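You operate a simulated robot arm through the tools that you are given. There is no shell and no other tool. Be economical: measure what you need, move in short steps, check, and stop when the job is done.

You run a simulated robot arm. Do the job below in one go: nothing can be reset, and whatever is moved stays where it is left.

JOB
Seat the two cones that the firing card names in the cone holder.
Fine: guide cone in the guide socket, firing cone in the firing socket.

Only the result counts: the job must be done as asked and must still hold three seconds after the hand-in. Knocking over, shifting, dropping, spilling or breaking anything else fails it.

ROBOT AND FRAMES
A 7-joint arm with a two-finger parallel gripper, fixed in place. Base frame: the origin is at the foot of the arm, x ahead of it, y to its left, z up. Readings come in cm, degrees, newtons and seconds.
With the tool pointing down near the work surface it reaches from about 30 to 70 cm from the base axis. Its first joint turns from -66.0 to 66.0 degrees. Payload 1.57 kg.
Tool frame: the origin (TCP) lies between the finger pads and is the grasp point; the fingertips stand 3 cm ahead of it; z points along the fingers, y is the line along which they close. Largest opening 11 cm; finger width 2.4, thickness 1.2; the body of the gripper, 4.8 by 11.2 cm, starts 7.8 cm behind the TCP.
Orientation is that of the tool frame in the base frame, as a unit quaternion [x, y, z, w]. With the fingers straight down and closing along the base's y, the tool's x points along the base's -x, its y along +y and its z along -z.

CONTROLS
- The arm moves only by the tool nudge_tool. Its arguments are lists of equal length, an entry for each row: "jaw": the opening, from 0 (shut) to 1 (fully open); "dp": the shift along the tool's x, y, z in cm, a list of three; "delta_rot": the turn, a rotation vector about the tool's x, y, z in degrees, a list of three. In form: {"jaw": [jaw, ...], "dp": [[dx, dy, dz], ...], "delta_rot": [[wx, wy, wz], ...]}. A call has 1 to 12 rows; each row shifts and turns the commanded pose from where the row before left it, along the tool's axes as they then stand. Each row takes 0.2 s and may step no farther than 5 cm and 8.6 degrees from the row before; otherwise, or with a gripper value out of range, the whole call is refused. Where a pose cannot be reached the arm comes as near as it can. A force on the tool above 40 N (or 10 N above the force at the start of the call, whichever is more), or a blocked arm, ends the call early, and 0.2 s more pass. The fingers move at their own pace (about 10.8 cm/s each) and stop on an object; they squeeze with about 35 N. The grip force told is the motor's: it shows also when the fingers shut on nothing. Time passes only in rows, and 0.2 s behind the last, so rows that do not move let the fingers close. The reply holds the time, the measured pose of the TCP, the force on the tool along the base axes, the opening and the grip force, in the units named above and with some noise, and new pictures: "show" is both (left out), scene, wrist or none.
- Cameras (640 x 400 px; columns grow to the right, rows downward): "scene" is fixed at [16.37, -38.94, 140.35]; the picture's right is [0.81, -0.59, 0.00], its down [-0.34, -0.46, -0.82] and it looks along [0.49, 0.66, -0.57] (base axes); focal length 322 px, centre (320, 200). "wrist" rides on the gripper at [-3.6, 0, -8] in the tool frame; the picture's right is [0.00, -1.00, 0.00], its down [0.97, 0.00, -0.24] and it looks along [0.24, 0.00, 0.97] (tool axes); focal length 218 px, centre (320, 200). There is no depth. A picture from a camera that has moved, and an enlarged one, comes with that camera's place and axes in the base frame and with its lens.
- zoom(camera, box): a new picture of the part [left, top, right, bottom] of that camera's present view, enlarged. No time passes.
- sign_off(): hands the job in; it is judged then, once.

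Go step by step. Nothing tells you positions but the pictures and the camera data: compare them with the known pose of the tool, close in by small moves and look again before you grip or let go. The budget is 120 turns and 150 pictures, counting those below and the enlarged ones. Unless the task says otherwise, let go and move clear before handing in, and close with one line.

The tools are called after "Call:" as a command line: name --argument value ..., lists and objects as JSON in quotes. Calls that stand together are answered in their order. nudge_tool: Moves the arm, as the interface text tells. Its arguments: {"type":"object","properties":{"jaw":{"type":"array","items":{"type":"number"}},"dp":{"type":"array","items":{"type":"array","items":{"type":"number"}}},"delta_rot":{"type":"array","items":{"type":"array","items":{"type":"number"}}},"show":{"type":"string","enum":["both","scene","wrist","none"]}},"required":["jaw","dp","delta_rot"]} The other tools are called the same way: zoom (camera, box) takes an enlarged picture of a part of a camera's view; sign_off () hands the job in.

At the start:

```text
time: 0.0
position: [37.27, -1.77, 108.14]
tcp_rot: [0.0, 1.0, 0.0, 0.0]
force: [0.3, 0.3, 0.1]
grip_width: 11.02
grip_force: 0.0
```

scene: 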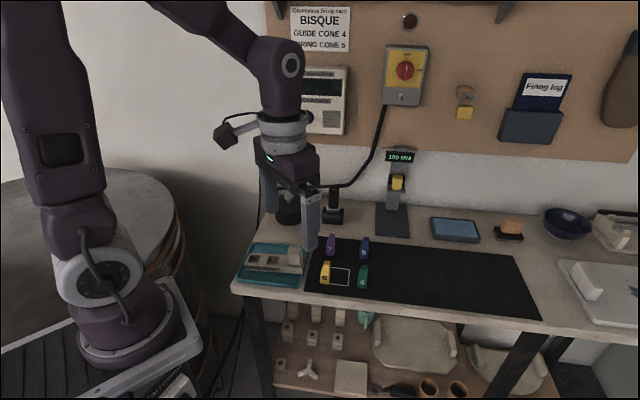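
wrist: 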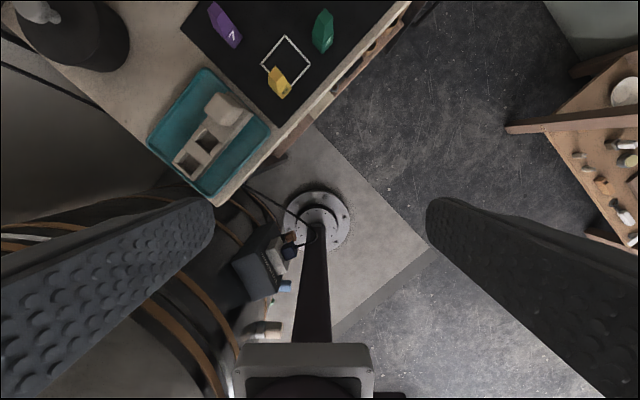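

The firing card reads guide cone 4, firing cone 5. I'll look closer at the card, the cones and the holder.

Call:
zoom --camera "scene" --box '[280, 0, 360, 60]'

Call:
zoom --camera "scene" --box '[230, 220, 390, 320]'

Call:
zoom --camera "wrist" --box '[140, 0, 380, 200]'

```text
6.67 times, centred on (320, 30) of scene
camera zoom: at [16.37, -38.94, 140.35], right [0.81, -0.59, 0.0], down [-0.34, -0.46, -0.82], along [0.49, 0.66, -0.57], focal length 2149 px, centre (320, 1333)
```

zoom: 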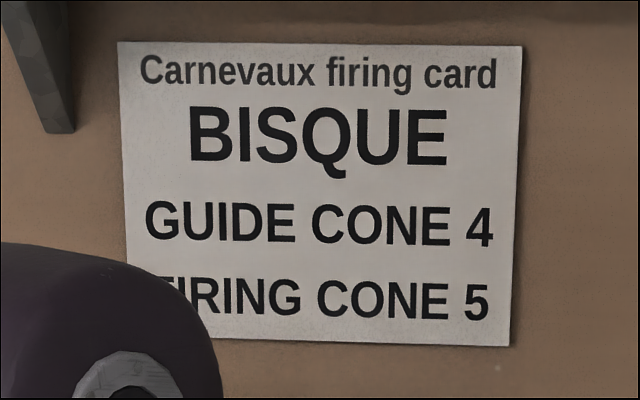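

```text
4.00 times, centred on (310, 270) of scene
camera zoom: at [16.37, -38.94, 140.35], right [0.81, -0.59, 0.0], down [-0.34, -0.46, -0.82], along [0.49, 0.66, -0.57], focal length 1290 px, centre (360, -80)
```

zoom: 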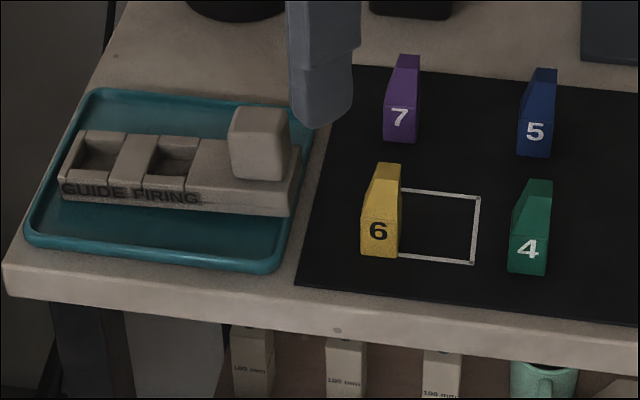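

```text
2.00 times, centred on (260, 100) of wrist
camera zoom: at [40.79, -1.82, 116.11], right [0.0, -1.0, 0.0], down [-0.97, 0.0, 0.24], along [-0.24, 0.0, -0.97], focal length 436 px, centre (440, 400)
```

zoom: 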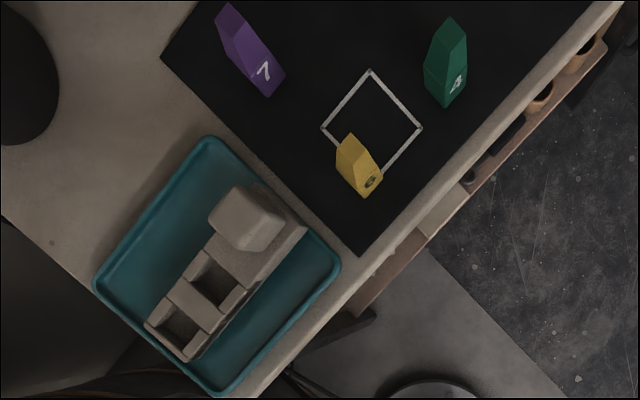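

The card is confirmed: guide 4 (green), firing 5 (blue). The guide socket is leftmost with the firing socket next to it. I'll move above the cones for a closer look, staying high.

Call:
nudge_tool --jaw '[1, 1, 1, 1, 1]' --dp '[[-4.4, 0.4, 0], [-4.4, 0.4, 0], [-4.4, 0.4, 0.5], [-4.4, 0.4, 0.5], [0, 0, 0]]' --delta_rot '[[0, 0, 0], [0, 0, 0], [0, 0, 0], [0, 0, 0], [0, 0, 0]]'

```text
time: 1.2
position: [54.72, -0.18, 107.16]
tcp_rot: [0.0, 1.0, 0.0, 0.0]
force: [-0.3, 0.3, 0.1]
grip_width: 10.97
grip_force: 0.1
camera wrist: at [58.37, -0.24, 115.09], right [0.0, -1.0, 0.0], down [-0.97, 0.0, 0.24], along [-0.24, 0.0, -0.97], focal length 218 px, centre (320, 200)
```

scene: 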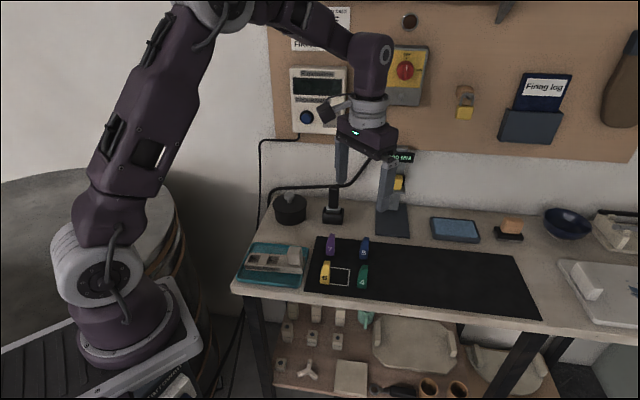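
wrist: 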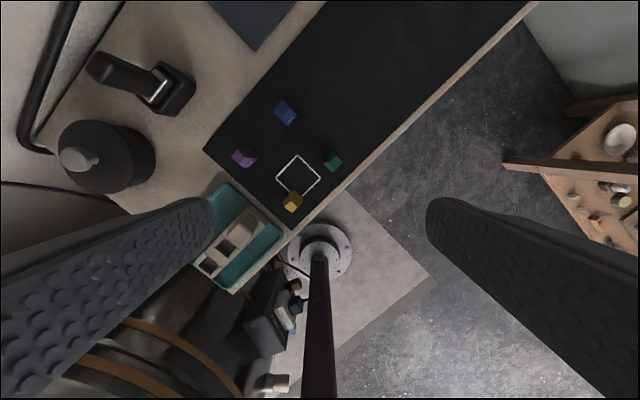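

The cones are clearly seen from above now; I'll enlarge to get positions and orientations.

Call:
zoom --camera "wrist" --box '[220, 90, 380, 190]'

Call:
zoom --camera "scene" --box '[230, 220, 390, 320]'

Call:
zoom --camera "wrist" --box '[180, 180, 340, 280]'

```text
4.00 times, centred on (300, 140) of wrist
camera zoom: at [58.37, -0.24, 115.09], right [0.0, -1.0, 0.0], down [-0.97, 0.0, 0.24], along [-0.24, 0.0, -0.97], focal length 873 px, centre (400, 440)
```

zoom: 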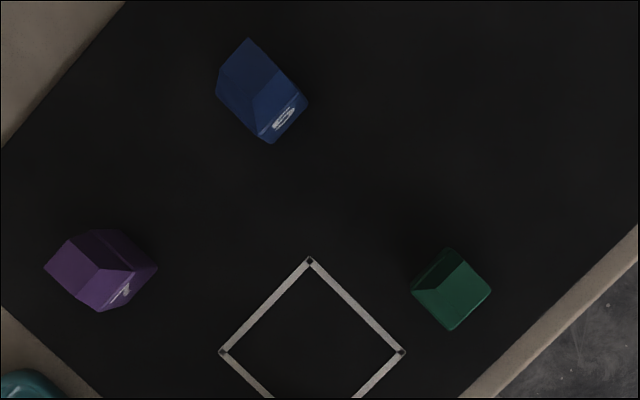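

```text
4.00 times, centred on (310, 270) of scene
camera zoom: at [16.37, -38.94, 140.35], right [0.81, -0.59, 0.0], down [-0.34, -0.46, -0.82], along [0.49, 0.66, -0.57], focal length 1290 px, centre (360, -80)
```

zoom: 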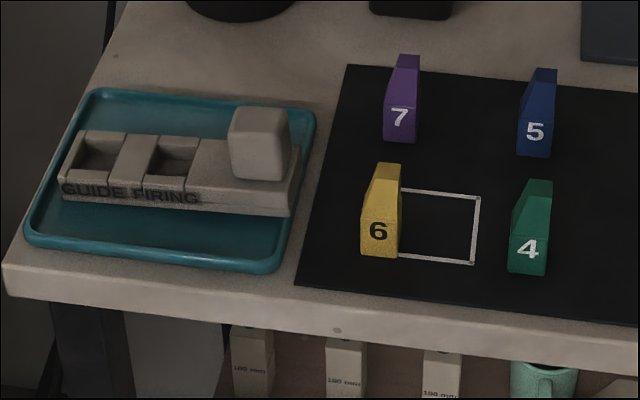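

```text
4.00 times, centred on (260, 230) of wrist
camera zoom: at [58.37, -0.24, 115.09], right [0.0, -1.0, 0.0], down [-0.97, 0.0, 0.24], along [-0.24, 0.0, -0.97], focal length 873 px, centre (560, 80)
```

zoom: 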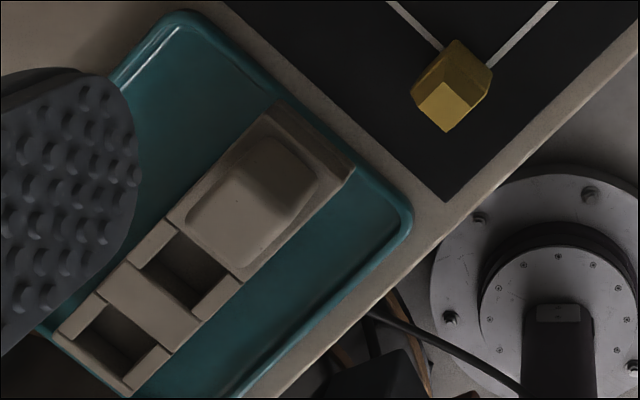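

All objects seem squared to the bench at -45°. I'll yaw the tool by 45° so the picture aligns with the bench, then look from closer.

Call:
nudge_tool --jaw '[1, 1, 1, 1, 1, 1, 1, 1, 1, 1]' --dp '[[0, 0, 0], [0, 0, 0], [0, 0, 0], [0, 0, 0], [0, 0, 0], [0, 0, 0], [-2, 0, 4], [0, 0, 4], [0, 0, 3], [0, 0, 0]]' --delta_rot '[[0, 0, -7.5], [0, 0, -7.5], [0, 0, -7.5], [0, 0, -7.5], [0, 0, -7.5], [0, 0, -7.5], [0, 0, 0], [0, 0, 0], [0, 0, 0], [0, 0, 0]]'

```text
time: 3.4
position: [56.11, 1.25, 95.99]
tcp_rot: [-0.383, 0.924, -0.001, 0.0]
force: [0.0, 0.4, -1.0]
grip_width: 10.98
grip_force: 0.1
camera wrist: at [58.7, 3.69, 104.05], right [0.71, -0.71, 0.0], down [-0.69, -0.69, 0.24], along [-0.17, -0.17, -0.97], focal length 218 px, centre (320, 200)
```

scene: 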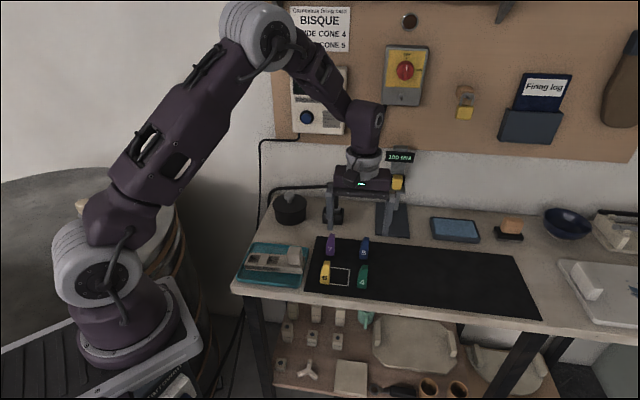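
wrist: 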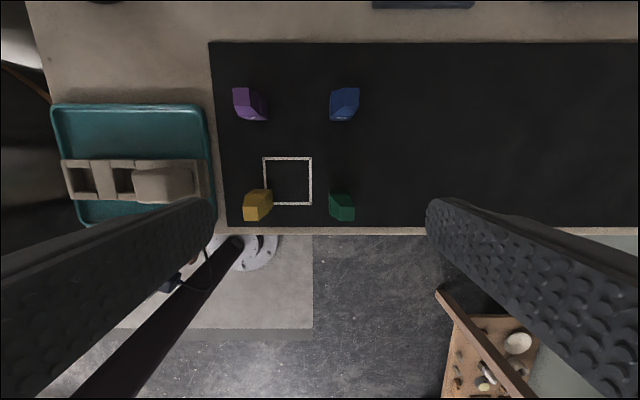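

Call:
zoom --camera "wrist" --box '[220, 70, 380, 170]'

Call:
zoom --camera "wrist" --box '[220, 150, 380, 250]'

Call:
zoom --camera "wrist" --box '[50, 130, 210, 230]'

Call:
zoom --camera "scene" --box '[316, 228, 380, 298]'

Call:
zoom --camera "scene" --box '[235, 235, 311, 290]'

```text
4.00 times, centred on (300, 120) of wrist
camera zoom: at [58.7, 3.69, 104.05], right [0.71, -0.71, 0.0], down [-0.69, -0.69, 0.24], along [-0.17, -0.17, -0.97], focal length 873 px, centre (400, 520)
```

zoom: 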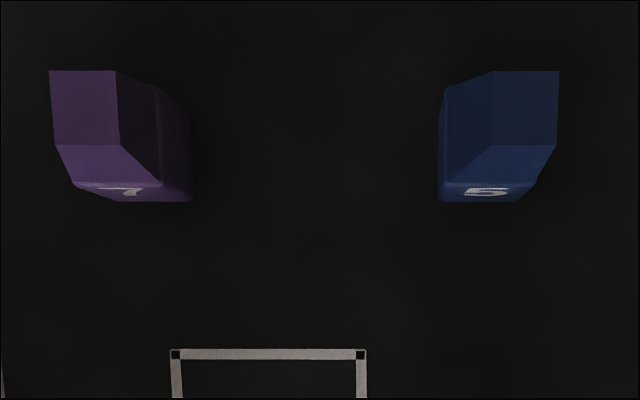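

```text
4.00 times, centred on (300, 200) of wrist
camera zoom: at [58.7, 3.69, 104.05], right [0.71, -0.71, 0.0], down [-0.69, -0.69, 0.24], along [-0.17, -0.17, -0.97], focal length 873 px, centre (400, 200)
```

zoom: 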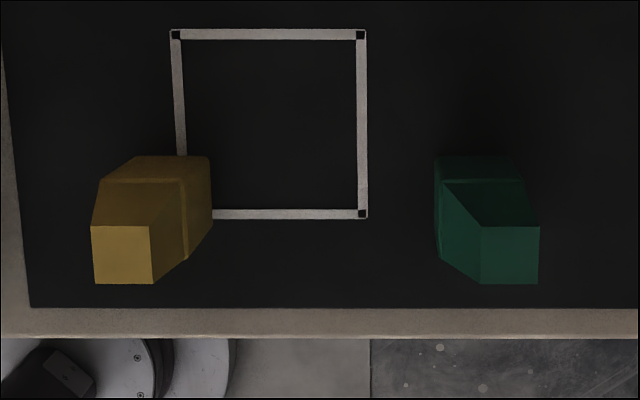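

```text
4.00 times, centred on (130, 180) of wrist
camera zoom: at [58.7, 3.69, 104.05], right [0.71, -0.71, 0.0], down [-0.69, -0.69, 0.24], along [-0.17, -0.17, -0.97], focal length 873 px, centre (1080, 280)
```

zoom: 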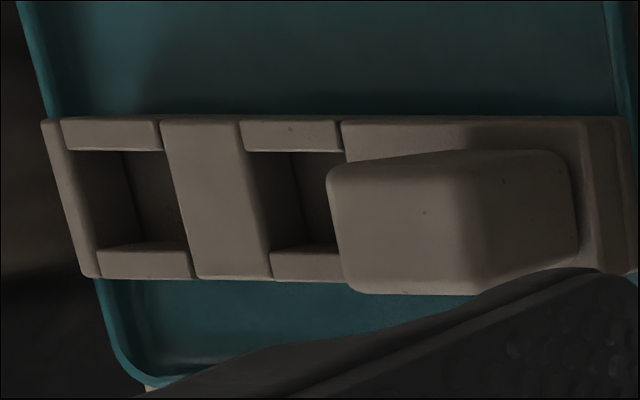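

```text
5.71 times, centred on (348, 263) of scene
camera zoom: at [16.37, -38.94, 140.35], right [0.81, -0.59, 0.0], down [-0.34, -0.46, -0.82], along [0.49, 0.66, -0.57], focal length 1842 px, centre (160, -160)
```

zoom: 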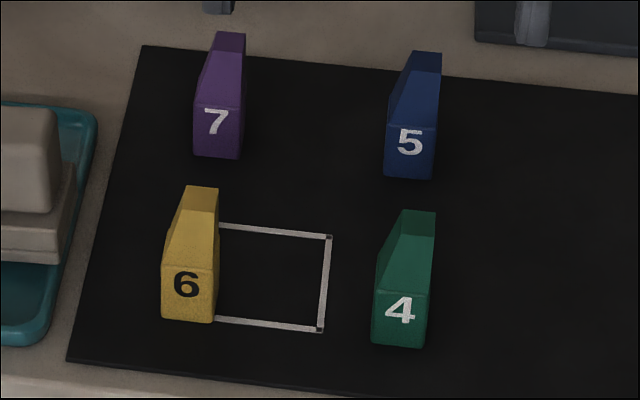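

```text
7.27 times, centred on (273, 262) of scene
camera zoom: at [16.37, -38.94, 140.35], right [0.81, -0.59, 0.0], down [-0.34, -0.46, -0.82], along [0.49, 0.66, -0.57], focal length 2344 px, centre (662, -254)
```

zoom: 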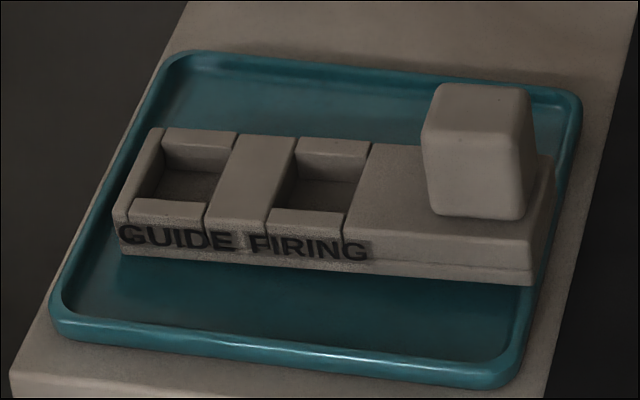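

The cones have a square-ish lower body with a tapered upper part leaning to one side. A front-to-back grip (along bench depth) clears the holder's block, so I'll yaw 90° and view green from above.

Call:
nudge_tool --jaw '[1, 1, 1, 1, 1, 1, 1, 1, 1, 1, 1, 1]' --dp '[[0, 0, 0], [0, 0, 0], [0, 0, 0], [0, 0, 0], [0, 0, 0], [0, 0, 0], [0, 0, 0], [0, 0, 0], [0, 0, 0], [0, 0, 0], [0, 0, 0], [-2.4, -2.5, 2]]' --delta_rot '[[0, 0, 8.2], [0, 0, 8.2], [0, 0, 8.2], [0, 0, 8.2], [0, 0, 8.2], [0, 0, 8.2], [0, 0, 8.2], [0, 0, 8.2], [0, 0, 8.2], [0, 0, 8.2], [0, 0, 8], [0, 0, 0]]' --show "none"

Call:
nudge_tool --jaw '[1, 1]' --dp '[[0, 0, 2], [0, 0, 0]]' --delta_rot '[[0, 0, 0], [0, 0, 0]]' --show "wrist"

```text
time: 6.0
position: [56.11, -2.1, 94.01]
tcp_rot: [0.383, 0.924, 0.0, 0.0]
force: [0.2, 0.3, -0.6]
grip_width: 10.99
grip_force: 0.0
```

```text
time: 6.6
position: [56.24, -2.31, 91.99]
tcp_rot: [0.383, 0.924, -0.001, 0.0]
force: [0.0, -0.4, -0.6]
grip_width: 11.03
grip_force: 0.2
camera wrist: at [58.75, -4.91, 100.05], right [-0.71, -0.71, 0.0], down [-0.69, 0.69, 0.24], along [-0.17, 0.17, -0.97], focal length 218 px, centre (320, 200)
```

wrist: 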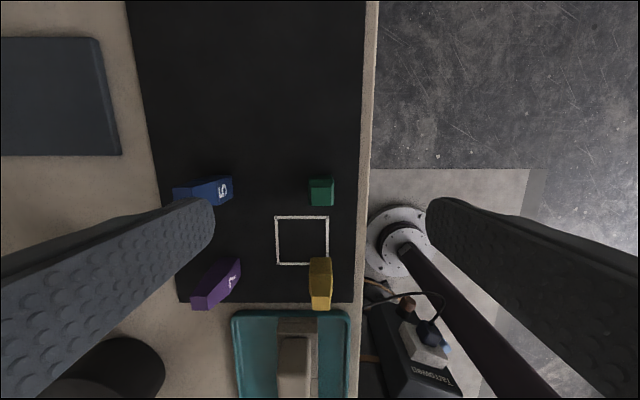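

Call:
zoom --camera "wrist" --box '[280, 165, 360, 215]'

Call:
zoom --camera "wrist" --box '[160, 160, 240, 210]'

```text
8.00 times, centred on (320, 190) of wrist
camera zoom: at [58.75, -4.91, 100.05], right [-0.71, -0.71, 0.0], down [-0.69, 0.69, 0.24], along [-0.17, 0.17, -0.97], focal length 1746 px, centre (320, 280)
```

zoom: 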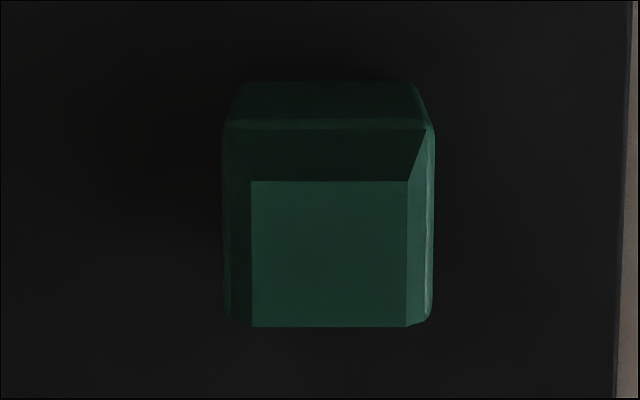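

```text
8.00 times, centred on (200, 185) of wrist
camera zoom: at [58.75, -4.91, 100.05], right [-0.71, -0.71, 0.0], down [-0.69, 0.69, 0.24], along [-0.17, 0.17, -0.97], focal length 1746 px, centre (1280, 320)
```

zoom: 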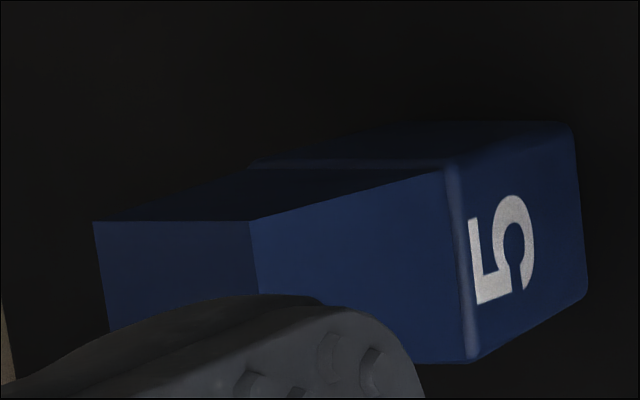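

Green's base is about 2.2 cm square, centred at bench s≈41.0, q≈38.0, with straight lower sides. I'll narrow the jaws and descend around it, then check before gripping.

Call:
nudge_tool --jaw '[0.5, 0.5, 0.5, 0.5, 0.5]' --dp '[[0.4, -0.1, 0], [0, 0, 0], [0, 0, 3], [0, 0, 3], [0, 0, 0]]' --delta_rot '[[0, 0, 0], [0, 0, 0], [0, 0, 0], [0, 0, 0], [0, 0, 0]]'

```text
time: 7.8
position: [55.73, -1.97, 86.12]
tcp_rot: [0.383, 0.924, 0.001, 0.0]
force: [0.0, -0.8, -1.0]
grip_width: 5.48
grip_force: 0.1
camera wrist: at [58.32, -4.59, 94.09], right [-0.71, -0.71, 0.0], down [-0.69, 0.69, 0.24], along [-0.17, 0.17, -0.97], focal length 218 px, centre (320, 200)
```

scene: 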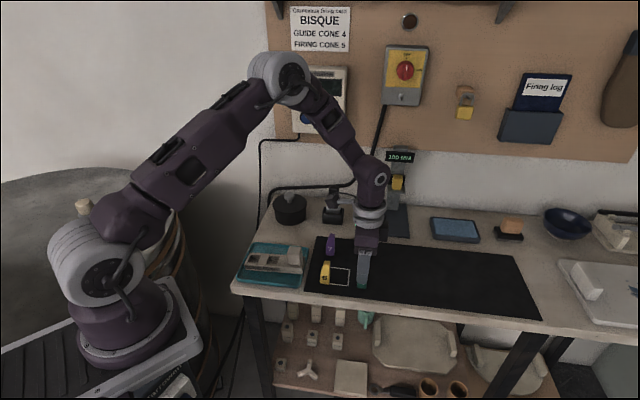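
wrist: 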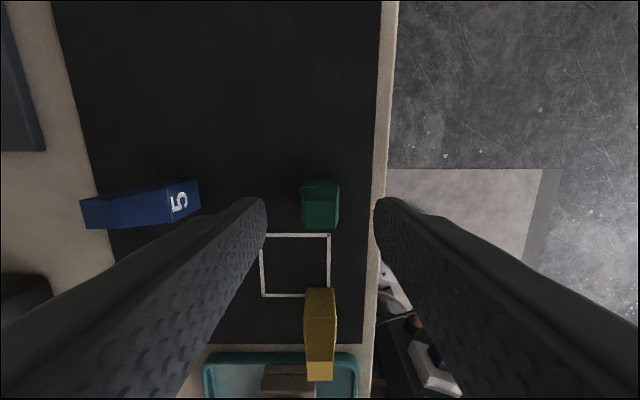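

Green sits centred between the fingers. Descend to TCP z≈83.1 and close.

Call:
nudge_tool --jaw '[0.5, 0.5, 0, 0, 0, 0]' --dp '[[0, 0, 2], [0, 0, 1], [0, 0, 0], [0, 0, 0], [0, 0, 0], [0, 0, 0]]' --delta_rot '[[0, 0, 0], [0, 0, 0], [0, 0, 0], [0, 0, 0], [0, 0, 0], [0, 0, 0]]'

Call:
zoom --camera "wrist" --box '[240, 150, 400, 250]'

Call:
zoom --camera "scene" --box '[310, 220, 406, 300]'

```text
time: 9.2
position: [55.67, -1.85, 83.19]
tcp_rot: [0.382, 0.924, 0.0, 0.0]
force: [-0.5, -0.4, 0.2]
grip_width: 2.17
grip_force: 34.3
camera wrist: at [58.32, -4.55, 91.09], right [-0.71, -0.71, 0.0], down [-0.69, 0.69, 0.24], along [-0.17, 0.17, -0.97], focal length 218 px, centre (320, 200)
```

scene: 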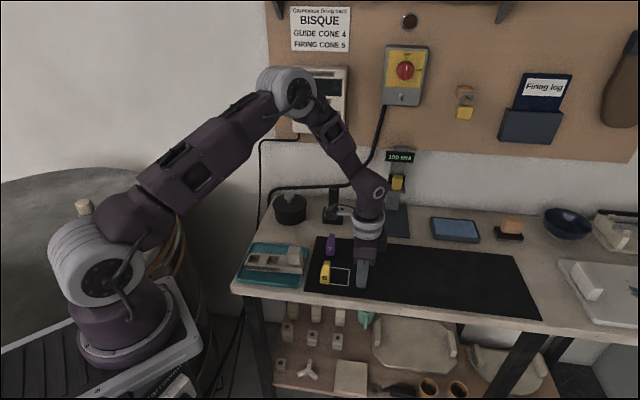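
wrist: 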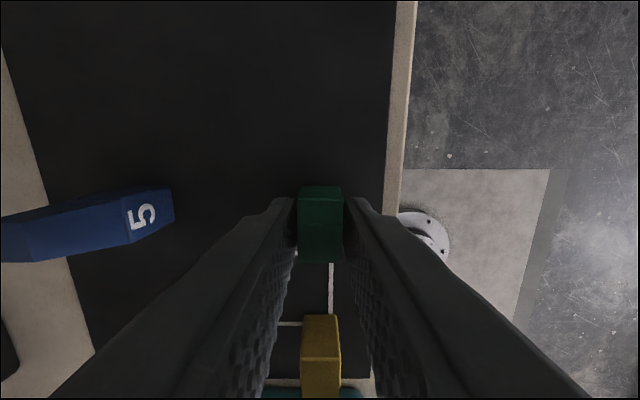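

```text
4.00 times, centred on (320, 200) of wrist
camera zoom: at [58.32, -4.55, 91.09], right [-0.71, -0.71, 0.0], down [-0.69, 0.69, 0.24], along [-0.17, 0.17, -0.97], focal length 873 px, centre (320, 200)
```

zoom: 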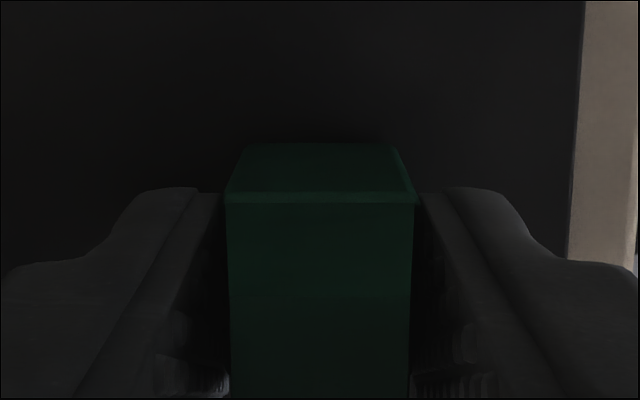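

```text
5.00 times, centred on (358, 260) of scene
camera zoom: at [16.37, -38.94, 140.35], right [0.81, -0.59, 0.0], down [-0.34, -0.46, -0.82], along [0.49, 0.66, -0.57], focal length 1612 px, centre (130, -100)
```

zoom: 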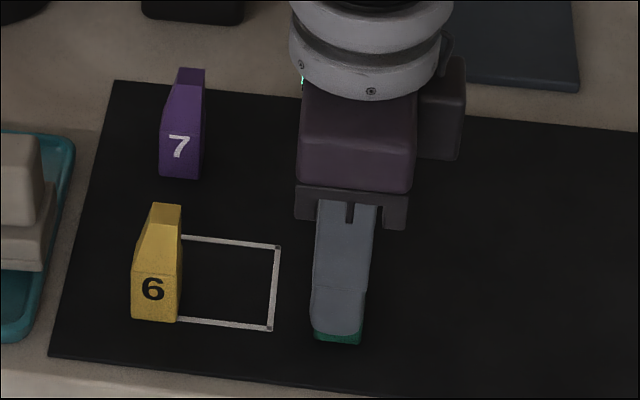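

Green is gripped (2.17 cm). I'll lift it well clear and carry it over toward the guide socket.

Call:
nudge_tool --jaw '[0, 0, 0, 0, 0, 0, 0, 0, 0, 0, 0]' --dp '[[0, 0, -1.5], [0, 0, -3], [0, 0, -4], [0, 0, -2.5], [4.5, 0.4, 0], [4.5, 0.5, 0], [4.5, 0.5, 0], [4.5, 0.5, 0], [4.5, 0.5, 0], [4, 0.2, 0], [0, 0, 0]]' --delta_rot '[[0, 0, 0], [0, 0, 0], [0, 0, 0], [0, 0, 0], [0, 0, 0], [0, 0, 0], [0, 0, 0], [0, 0, 0], [0, 0, 0], [0, 0, 0], [0, 0, 0]]'

```text
time: 11.6
position: [38.81, 18.62, 94.06]
tcp_rot: [0.383, 0.924, 0.0, -0.001]
force: [0.6, 0.2, -1.8]
grip_width: 2.18
grip_force: 34.1
camera wrist: at [41.4, 16.08, 102.12], right [-0.71, -0.71, 0.0], down [-0.69, 0.69, 0.24], along [-0.17, 0.17, -0.97], focal length 218 px, centre (320, 200)
```

scene: 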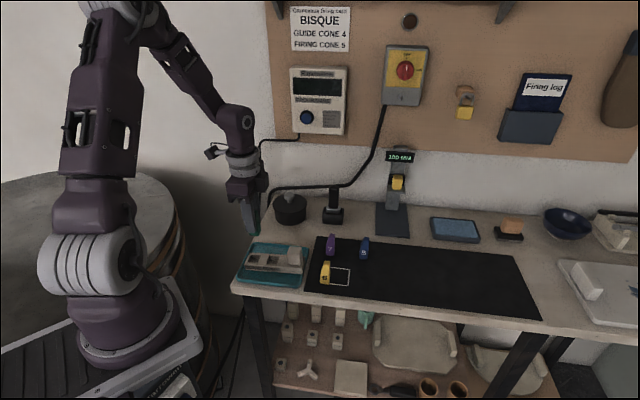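
wrist: 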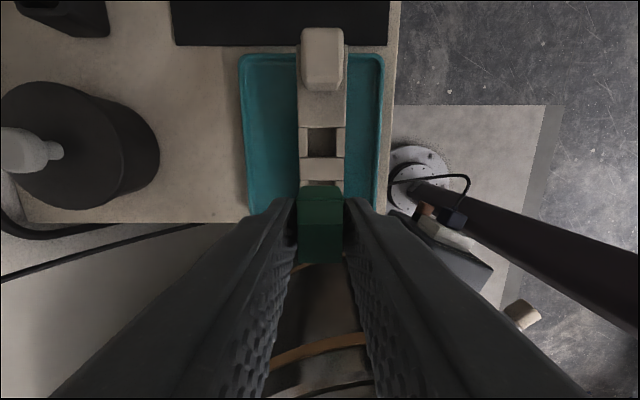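

The guide socket is behind the held cone, but the firing socket and holder edges show. I'll enlarge to measure.

Call:
zoom --camera "wrist" --box '[256, 110, 384, 190]'

Call:
nudge_tool --jaw '[0, 0]' --dp '[[3.5, 0, 0], [0, 0, 0]]' --delta_rot '[[0, 0, 0], [0, 0, 0]]' --show "wrist"

Call:
zoom --camera "wrist" --box '[256, 80, 384, 200]'

```text
5.00 times, centred on (320, 150) of wrist
camera zoom: at [41.4, 16.08, 102.12], right [-0.71, -0.71, 0.0], down [-0.69, 0.69, 0.24], along [-0.17, 0.17, -0.97], focal length 1091 px, centre (320, 450)
```

zoom: 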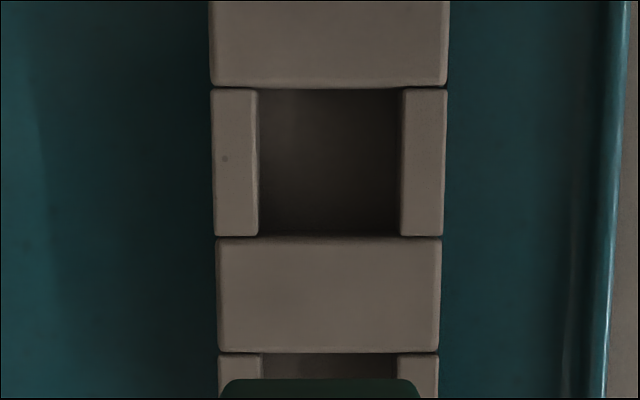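

```text
time: 12.2
position: [36.33, 21.13, 94.16]
tcp_rot: [0.382, 0.924, 0.0, 0.0]
force: [0.5, -0.9, -0.5]
grip_width: 2.16
grip_force: 34.7
camera wrist: at [38.91, 18.49, 102.08], right [-0.71, -0.71, 0.0], down [-0.69, 0.69, 0.24], along [-0.17, 0.17, -0.97], focal length 218 px, centre (320, 200)
```

wrist: 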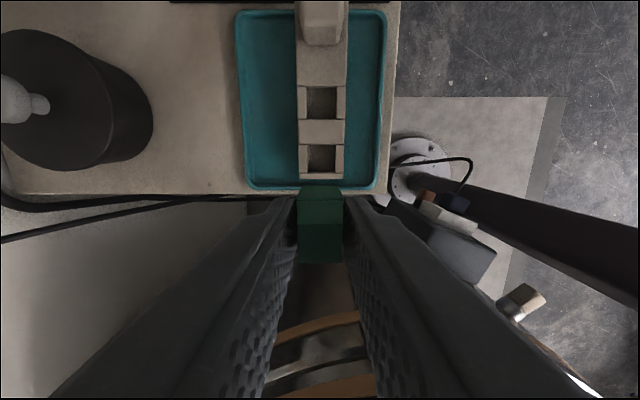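

```text
3.33 times, centred on (320, 140) of wrist
camera zoom: at [38.91, 18.49, 102.08], right [-0.71, -0.71, 0.0], down [-0.69, 0.69, 0.24], along [-0.17, 0.17, -0.97], focal length 728 px, centre (320, 400)
```

zoom: 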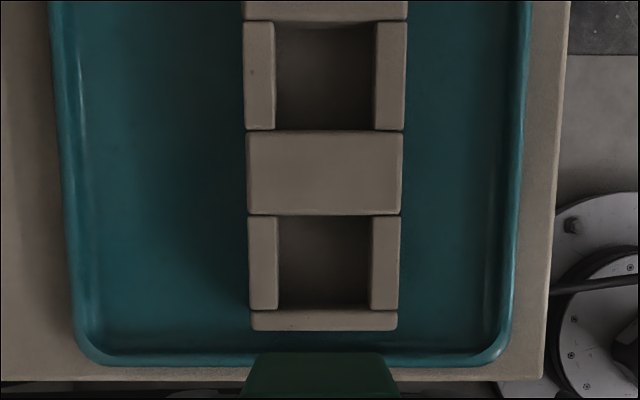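

The sockets measure about 2.65 cm square with the rim at z≈81.1; the guide centre is at s≈13.2, q≈40.45. I'll align above it, lower to just above the rim, and look.

Call:
nudge_tool --jaw '[0, 0, 0, 0, 0]' --dp '[[-2.18, -0.16, 0], [0, 0, 3], [0, 0, 2.5], [0, 0, 1.3], [0, 0, 0]]' --delta_rot '[[0, 0, 0], [0, 0, 0], [0, 0, 0], [0, 0, 0], [0, 0, 0]]'

Call:
zoom --camera "wrist" --box '[256, 120, 384, 220]'

Call:
zoom --camera "scene" --box '[225, 220, 321, 300]'

```text
time: 13.4
position: [37.67, 19.5, 87.27]
tcp_rot: [0.383, 0.924, 0.0, 0.0]
force: [-0.7, -0.5, -1.5]
grip_width: 2.16
grip_force: 34.7
camera wrist: at [40.34, 16.85, 95.27], right [-0.71, -0.71, 0.0], down [-0.69, 0.69, 0.24], along [-0.17, 0.17, -0.97], focal length 218 px, centre (320, 200)
```

scene: 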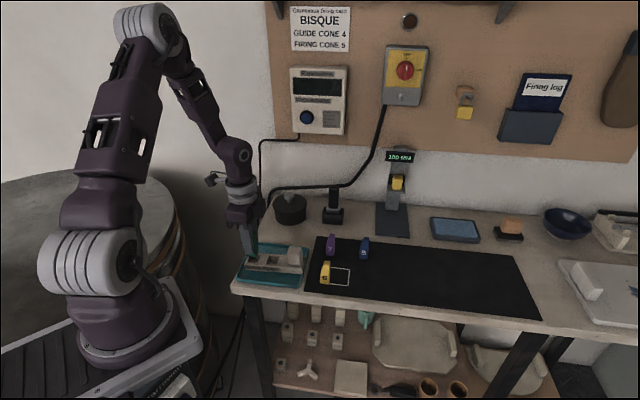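
wrist: 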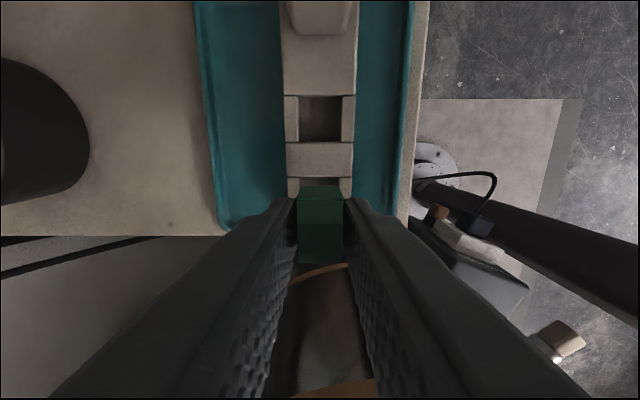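

```text
4.00 times, centred on (320, 170) of wrist
camera zoom: at [40.34, 16.85, 95.27], right [-0.71, -0.71, 0.0], down [-0.69, 0.69, 0.24], along [-0.17, 0.17, -0.97], focal length 873 px, centre (320, 320)
```

zoom: 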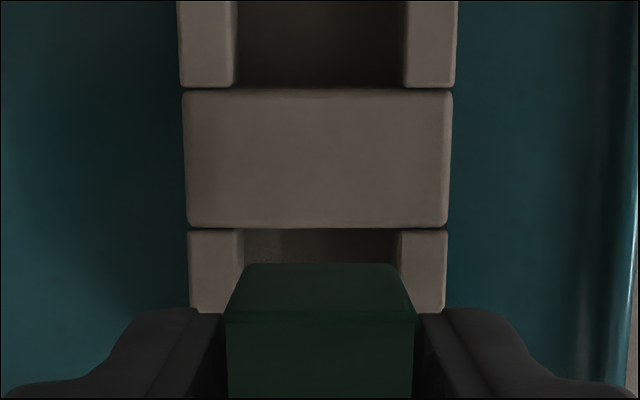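

```text
5.00 times, centred on (273, 260) of scene
camera zoom: at [16.37, -38.94, 140.35], right [0.81, -0.59, 0.0], down [-0.34, -0.46, -0.82], along [0.49, 0.66, -0.57], focal length 1612 px, centre (555, -100)
```

zoom: 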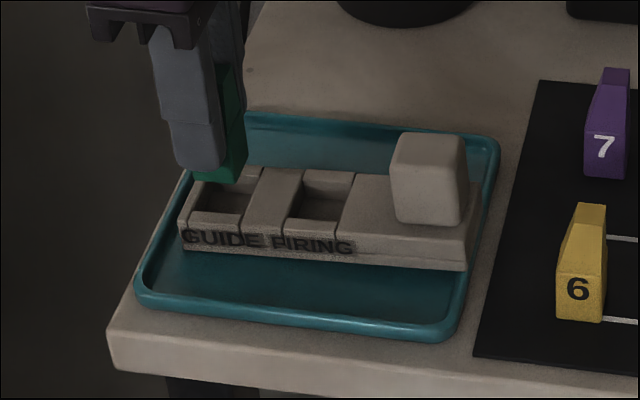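

The cone lines up with the guide socket, needing about 0.1 cm right. Lowering into it in short steps.

Call:
nudge_tool --jaw '[0, 0, 0, 0, 0]' --dp '[[-0.1, 0, 0.4], [0, 0, 0.5], [0, 0, 0.4], [0, 0, 0.4], [0, 0, 0]]' --delta_rot '[[0, 0, 0], [0, 0, 0], [0, 0, 0], [0, 0, 0], [0, 0, 0]]' --show "wrist"

Call:
zoom --camera "wrist" --box '[256, 120, 384, 220]'

Call:
zoom --camera "scene" --box '[225, 220, 321, 300]'

```text
time: 14.6
position: [37.76, 19.31, 85.59]
tcp_rot: [0.382, 0.924, 0.0, 0.0]
force: [-0.6, 0.2, -0.7]
grip_width: 2.17
grip_force: 35.0
camera wrist: at [40.42, 16.71, 93.61], right [-0.71, -0.71, 0.0], down [-0.69, 0.69, 0.24], along [-0.17, 0.17, -0.97], focal length 218 px, centre (320, 200)
```

wrist: 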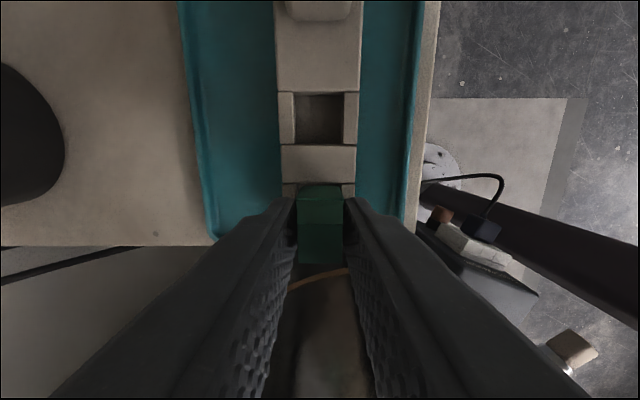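

```text
4.00 times, centred on (320, 170) of wrist
camera zoom: at [40.42, 16.71, 93.61], right [-0.71, -0.71, 0.0], down [-0.69, 0.69, 0.24], along [-0.17, 0.17, -0.97], focal length 873 px, centre (320, 320)
```

zoom: 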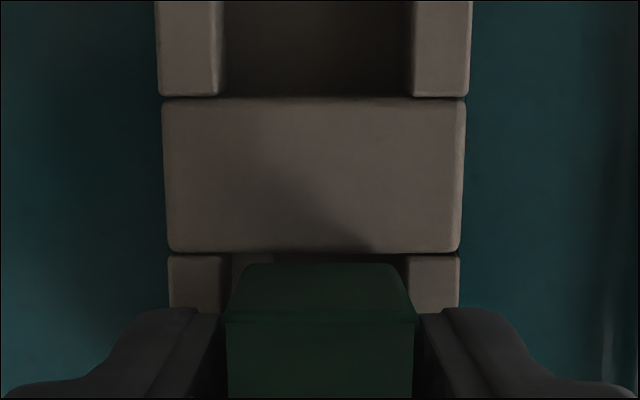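

```text
5.00 times, centred on (273, 260) of scene
camera zoom: at [16.37, -38.94, 140.35], right [0.81, -0.59, 0.0], down [-0.34, -0.46, -0.82], along [0.49, 0.66, -0.57], focal length 1612 px, centre (555, -100)
```

zoom: 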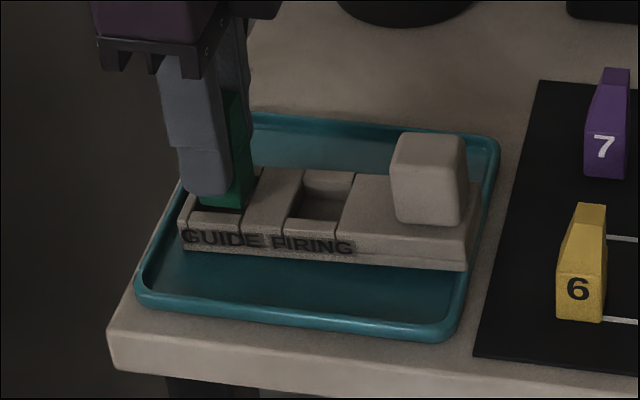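

It is just entering the socket; a tiny shift toward the wall centres it. Continuing down until the floor is felt.

Call:
nudge_tool --jaw '[0, 0, 0, 0]' --dp '[[0, 0.08, 0], [0, 0, 0.3], [0, 0, 0.3], [0, 0, 0]]' --delta_rot '[[0, 0, 0], [0, 0, 0], [0, 0, 0], [0, 0, 0]]' --show "none"

```text
time: 15.6
position: [37.95, 19.52, 84.97]
tcp_rot: [0.383, 0.924, 0.001, 0.0]
force: [0.1, 0.1, -1.1]
grip_width: 2.18
grip_force: 34.1
```

Call:
nudge_tool --jaw '[0, 0, 0]' --dp '[[0, 0, 0.2], [0, 0, 0.15], [0, 0, 0]]' --delta_rot '[[0, 0, 0], [0, 0, 0], [0, 0, 0]]' --show "wrist"

Call:
zoom --camera "wrist" --box '[256, 120, 384, 220]'

Call:
zoom --camera "scene" --box '[235, 235, 299, 285]'

```text
time: 16.4
position: [37.83, 19.39, 84.48]
tcp_rot: [0.382, 0.924, -0.001, 0.0]
force: [-0.7, 0.4, -0.4]
grip_width: 2.18
grip_force: 34.4
camera wrist: at [40.45, 16.78, 92.66], right [-0.71, -0.71, 0.0], down [-0.69, 0.69, 0.24], along [-0.17, 0.17, -0.97], focal length 218 px, centre (320, 200)
```

wrist: 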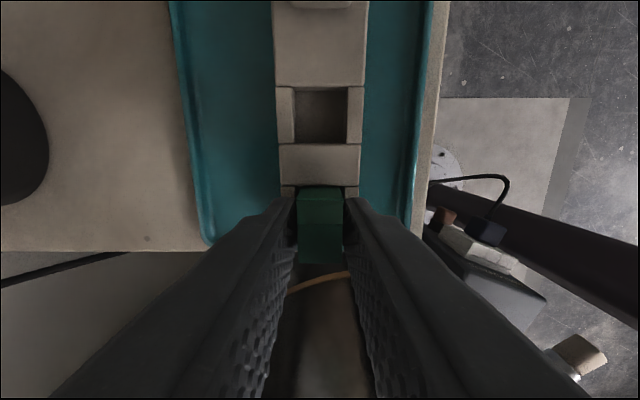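

```text
4.00 times, centred on (320, 170) of wrist
camera zoom: at [40.45, 16.78, 92.66], right [-0.71, -0.71, 0.0], down [-0.69, 0.69, 0.24], along [-0.17, 0.17, -0.97], focal length 873 px, centre (320, 320)
```

zoom: 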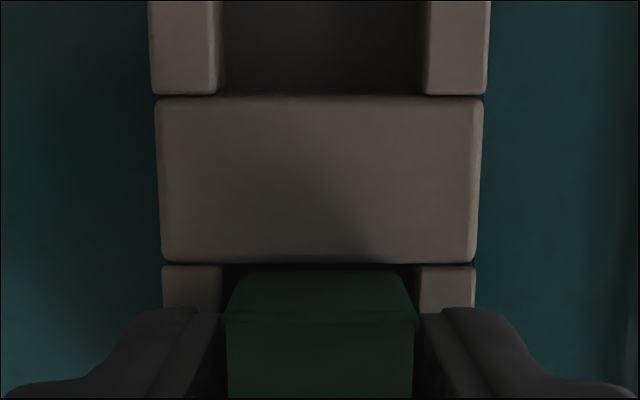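

```text
8.00 times, centred on (267, 260) of scene
camera zoom: at [16.37, -38.94, 140.35], right [0.81, -0.59, 0.0], down [-0.34, -0.46, -0.82], along [0.49, 0.66, -0.57], focal length 2579 px, centre (744, -280)
```

zoom: 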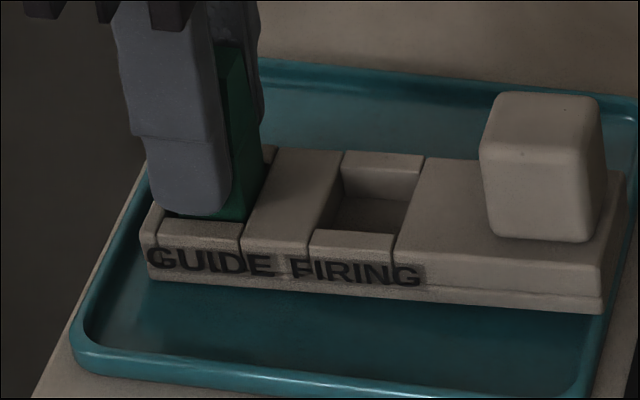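

No floor contact yet; fingertips are about 0.4 cm above the lips. Two more tiny steps.

Call:
nudge_tool --jaw '[0, 0, 0]' --dp '[[0, 0, 0.12], [0, 0, 0.1], [0, 0, 0]]' --delta_rot '[[0, 0, 0], [0, 0, 0], [0, 0, 0]]' --show "none"

Call:
zoom --camera "scene" --box '[235, 235, 299, 285]'

```text
time: 17.2
position: [37.86, 19.38, 84.38]
tcp_rot: [0.382, 0.924, 0.0, 0.0]
force: [-0.1, -0.5, 0.4]
grip_width: 2.16
grip_force: 34.7
```

```text
8.00 times, centred on (267, 260) of scene
camera zoom: at [16.37, -38.94, 140.35], right [0.81, -0.59, 0.0], down [-0.34, -0.46, -0.82], along [0.49, 0.66, -0.57], focal length 2579 px, centre (744, -280)
```

zoom: 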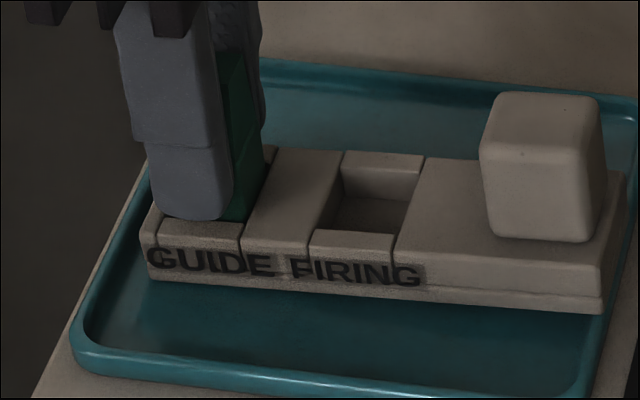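

Call:
nudge_tool --jaw '[0, 0]' --dp '[[0, 0, 0.15], [0, 0, 0]]' --delta_rot '[[0, 0, 0], [0, 0, 0]]' --show "none"

```text
time: 17.8
position: [37.85, 19.47, 84.32]
tcp_rot: [0.382, 0.924, 0.0, 0.0]
force: [-0.5, 0.6, -0.8]
grip_width: 2.19
grip_force: 34.8
```

No contact force; only a few millimetres can remain. I'll open the jaws a little in place and look.

Call:
nudge_tool --jaw '[0.25, 0.36, 0.36]' --dp '[[0, 0, 0], [0, 0, 0], [0, 0, 0]]' --delta_rot '[[0, 0, 0], [0, 0, 0], [0, 0, 0]]' --show "wrist"

Call:
zoom --camera "scene" --box '[235, 235, 299, 285]'

Call:
zoom --camera "wrist" --box '[240, 140, 400, 240]'

```text
time: 18.6
position: [37.78, 19.49, 84.21]
tcp_rot: [0.383, 0.924, 0.0, 0.0]
force: [0.4, -0.1, -0.3]
grip_width: 3.99
grip_force: 0.1
camera wrist: at [40.47, 16.77, 92.29], right [-0.71, -0.71, 0.0], down [-0.69, 0.69, 0.24], along [-0.17, 0.17, -0.97], focal length 218 px, centre (320, 200)
```

wrist: 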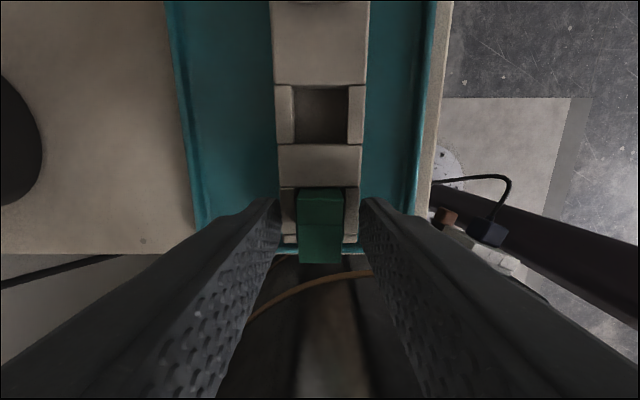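

```text
8.00 times, centred on (267, 260) of scene
camera zoom: at [16.37, -38.94, 140.35], right [0.81, -0.59, 0.0], down [-0.34, -0.46, -0.82], along [0.49, 0.66, -0.57], focal length 2579 px, centre (744, -280)
```

zoom: 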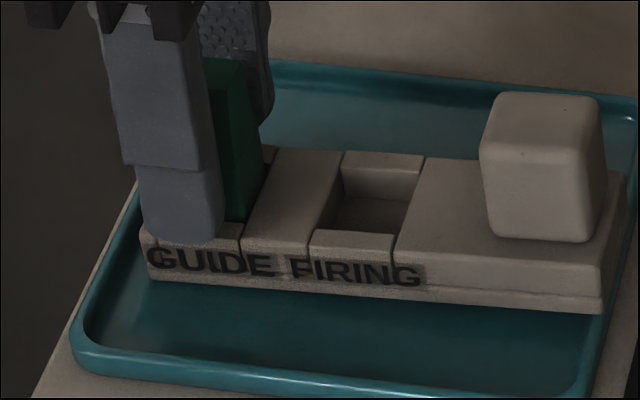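

```text
4.00 times, centred on (320, 190) of wrist
camera zoom: at [40.47, 16.77, 92.29], right [-0.71, -0.71, 0.0], down [-0.69, 0.69, 0.24], along [-0.17, 0.17, -0.97], focal length 873 px, centre (320, 240)
```

zoom: 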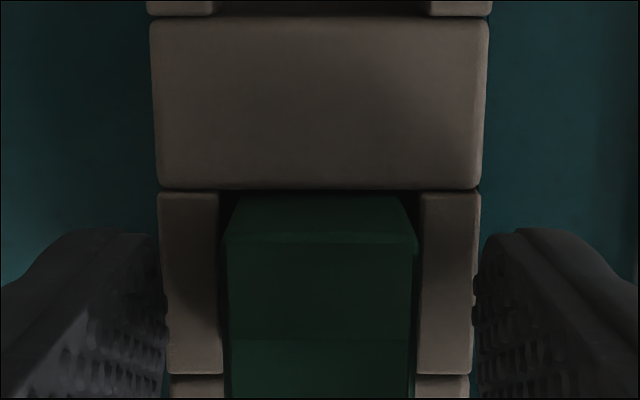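

Green stands upright in the guide socket. I'll retreat straight up and travel to above the blue cone.

Call:
nudge_tool --jaw '[0.36, 0.36, 0.36, 0.4, 0.5, 0.5, 0.5, 0.5, 0.5, 0.5, 0.5, 0.5]' --dp '[[0, 0, -2], [0, 0, -3], [0, 0, -4], [0, 0, -2], [-4.5, 1.2, 0], [-4.5, 1.2, 0], [-4.5, 1.2, 0], [-4.5, 1.2, 0], [-4.5, 1.2, 0], [-4.5, 1.2, 0], [-1.1, 0.3, 0], [0, 0, 2]]' --delta_rot '[[0, 0, 0], [0, 0, 0], [0, 0, 0], [0, 0, 0], [0, 0, 0], [0, 0, 0], [0, 0, 0], [0, 0, 0], [0, 0, 0], [0, 0, 0], [0, 0, 0], [0, 0, 0]]'

Call:
zoom --camera "wrist" --box '[280, 165, 360, 215]'

Call:
zoom --camera "scene" --box '[235, 225, 315, 285]'

```text
time: 21.2
position: [63.08, 4.72, 93.27]
tcp_rot: [0.383, 0.924, 0.0, 0.0]
force: [-0.5, 0.3, -0.4]
grip_width: 5.52
grip_force: 0.1
camera wrist: at [65.7, 2.12, 101.28], right [-0.71, -0.71, 0.0], down [-0.69, 0.69, 0.24], along [-0.17, 0.17, -0.97], focal length 218 px, centre (320, 200)
```

scene: 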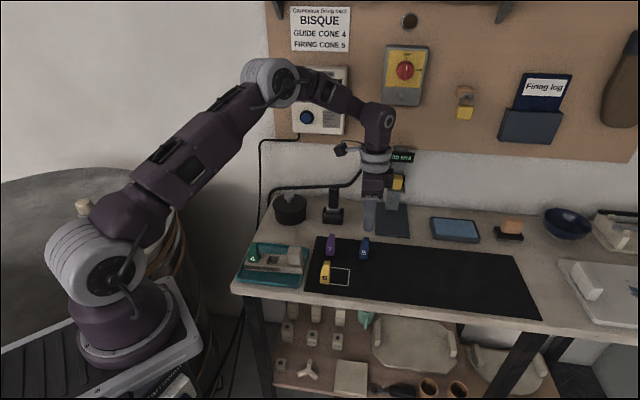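
wrist: 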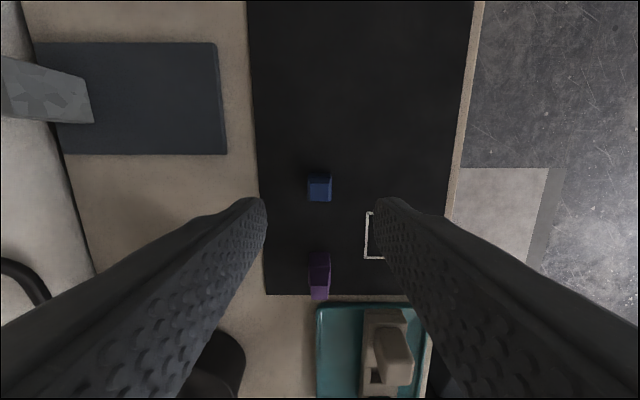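

```text
8.00 times, centred on (320, 190) of wrist
camera zoom: at [65.7, 2.12, 101.28], right [-0.71, -0.71, 0.0], down [-0.69, 0.69, 0.24], along [-0.17, 0.17, -0.97], focal length 1746 px, centre (320, 280)
```

zoom: 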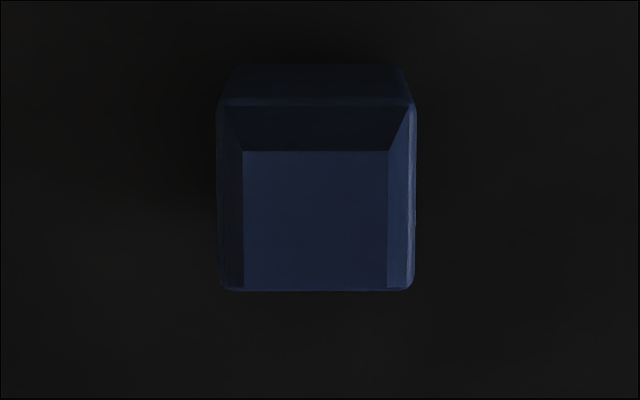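

```text
6.67 times, centred on (275, 255) of scene
camera zoom: at [16.37, -38.94, 140.35], right [0.81, -0.59, 0.0], down [-0.34, -0.46, -0.82], along [0.49, 0.66, -0.57], focal length 2149 px, centre (620, -167)
```

zoom: 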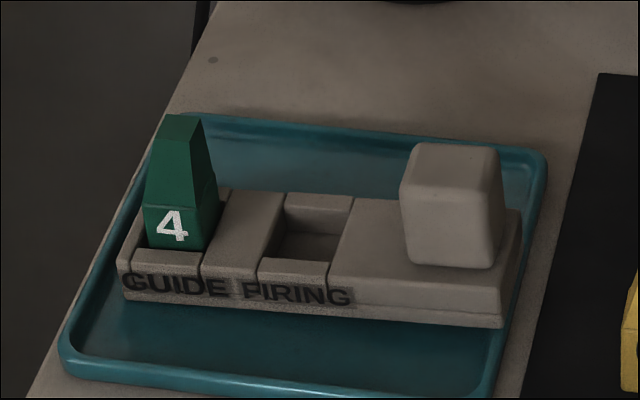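

Green is seated nicely. Blue's base is centred at s≈41.0, q≈47.97; descending on it and gripping slightly higher.

Call:
nudge_tool --jaw '[0.5, 0.5, 0.5, 0.5]' --dp '[[0.25, 0.03, 0], [0, 0, 3.5], [0, 0, 3.5], [0, 0, 0]]' --delta_rot '[[0, 0, 0], [0, 0, 0], [0, 0, 0], [0, 0, 0]]' --show "wrist"

```text
time: 22.2
position: [62.89, 5.06, 86.29]
tcp_rot: [0.382, 0.924, 0.0, 0.0]
force: [-1.5, -0.1, 0.4]
grip_width: 5.47
grip_force: 0.1
camera wrist: at [65.51, 2.44, 94.3], right [-0.71, -0.71, 0.0], down [-0.69, 0.69, 0.24], along [-0.17, 0.17, -0.97], focal length 218 px, centre (320, 200)
```

wrist: 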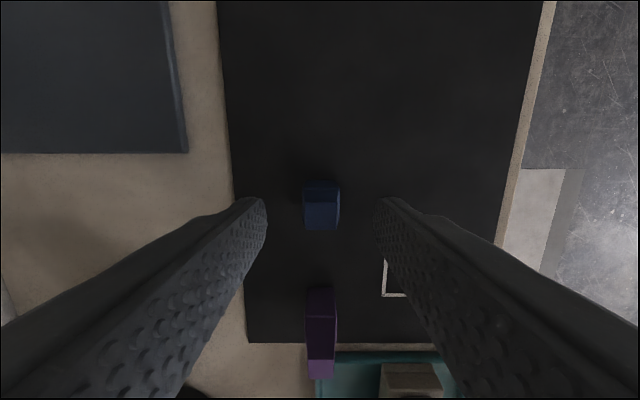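

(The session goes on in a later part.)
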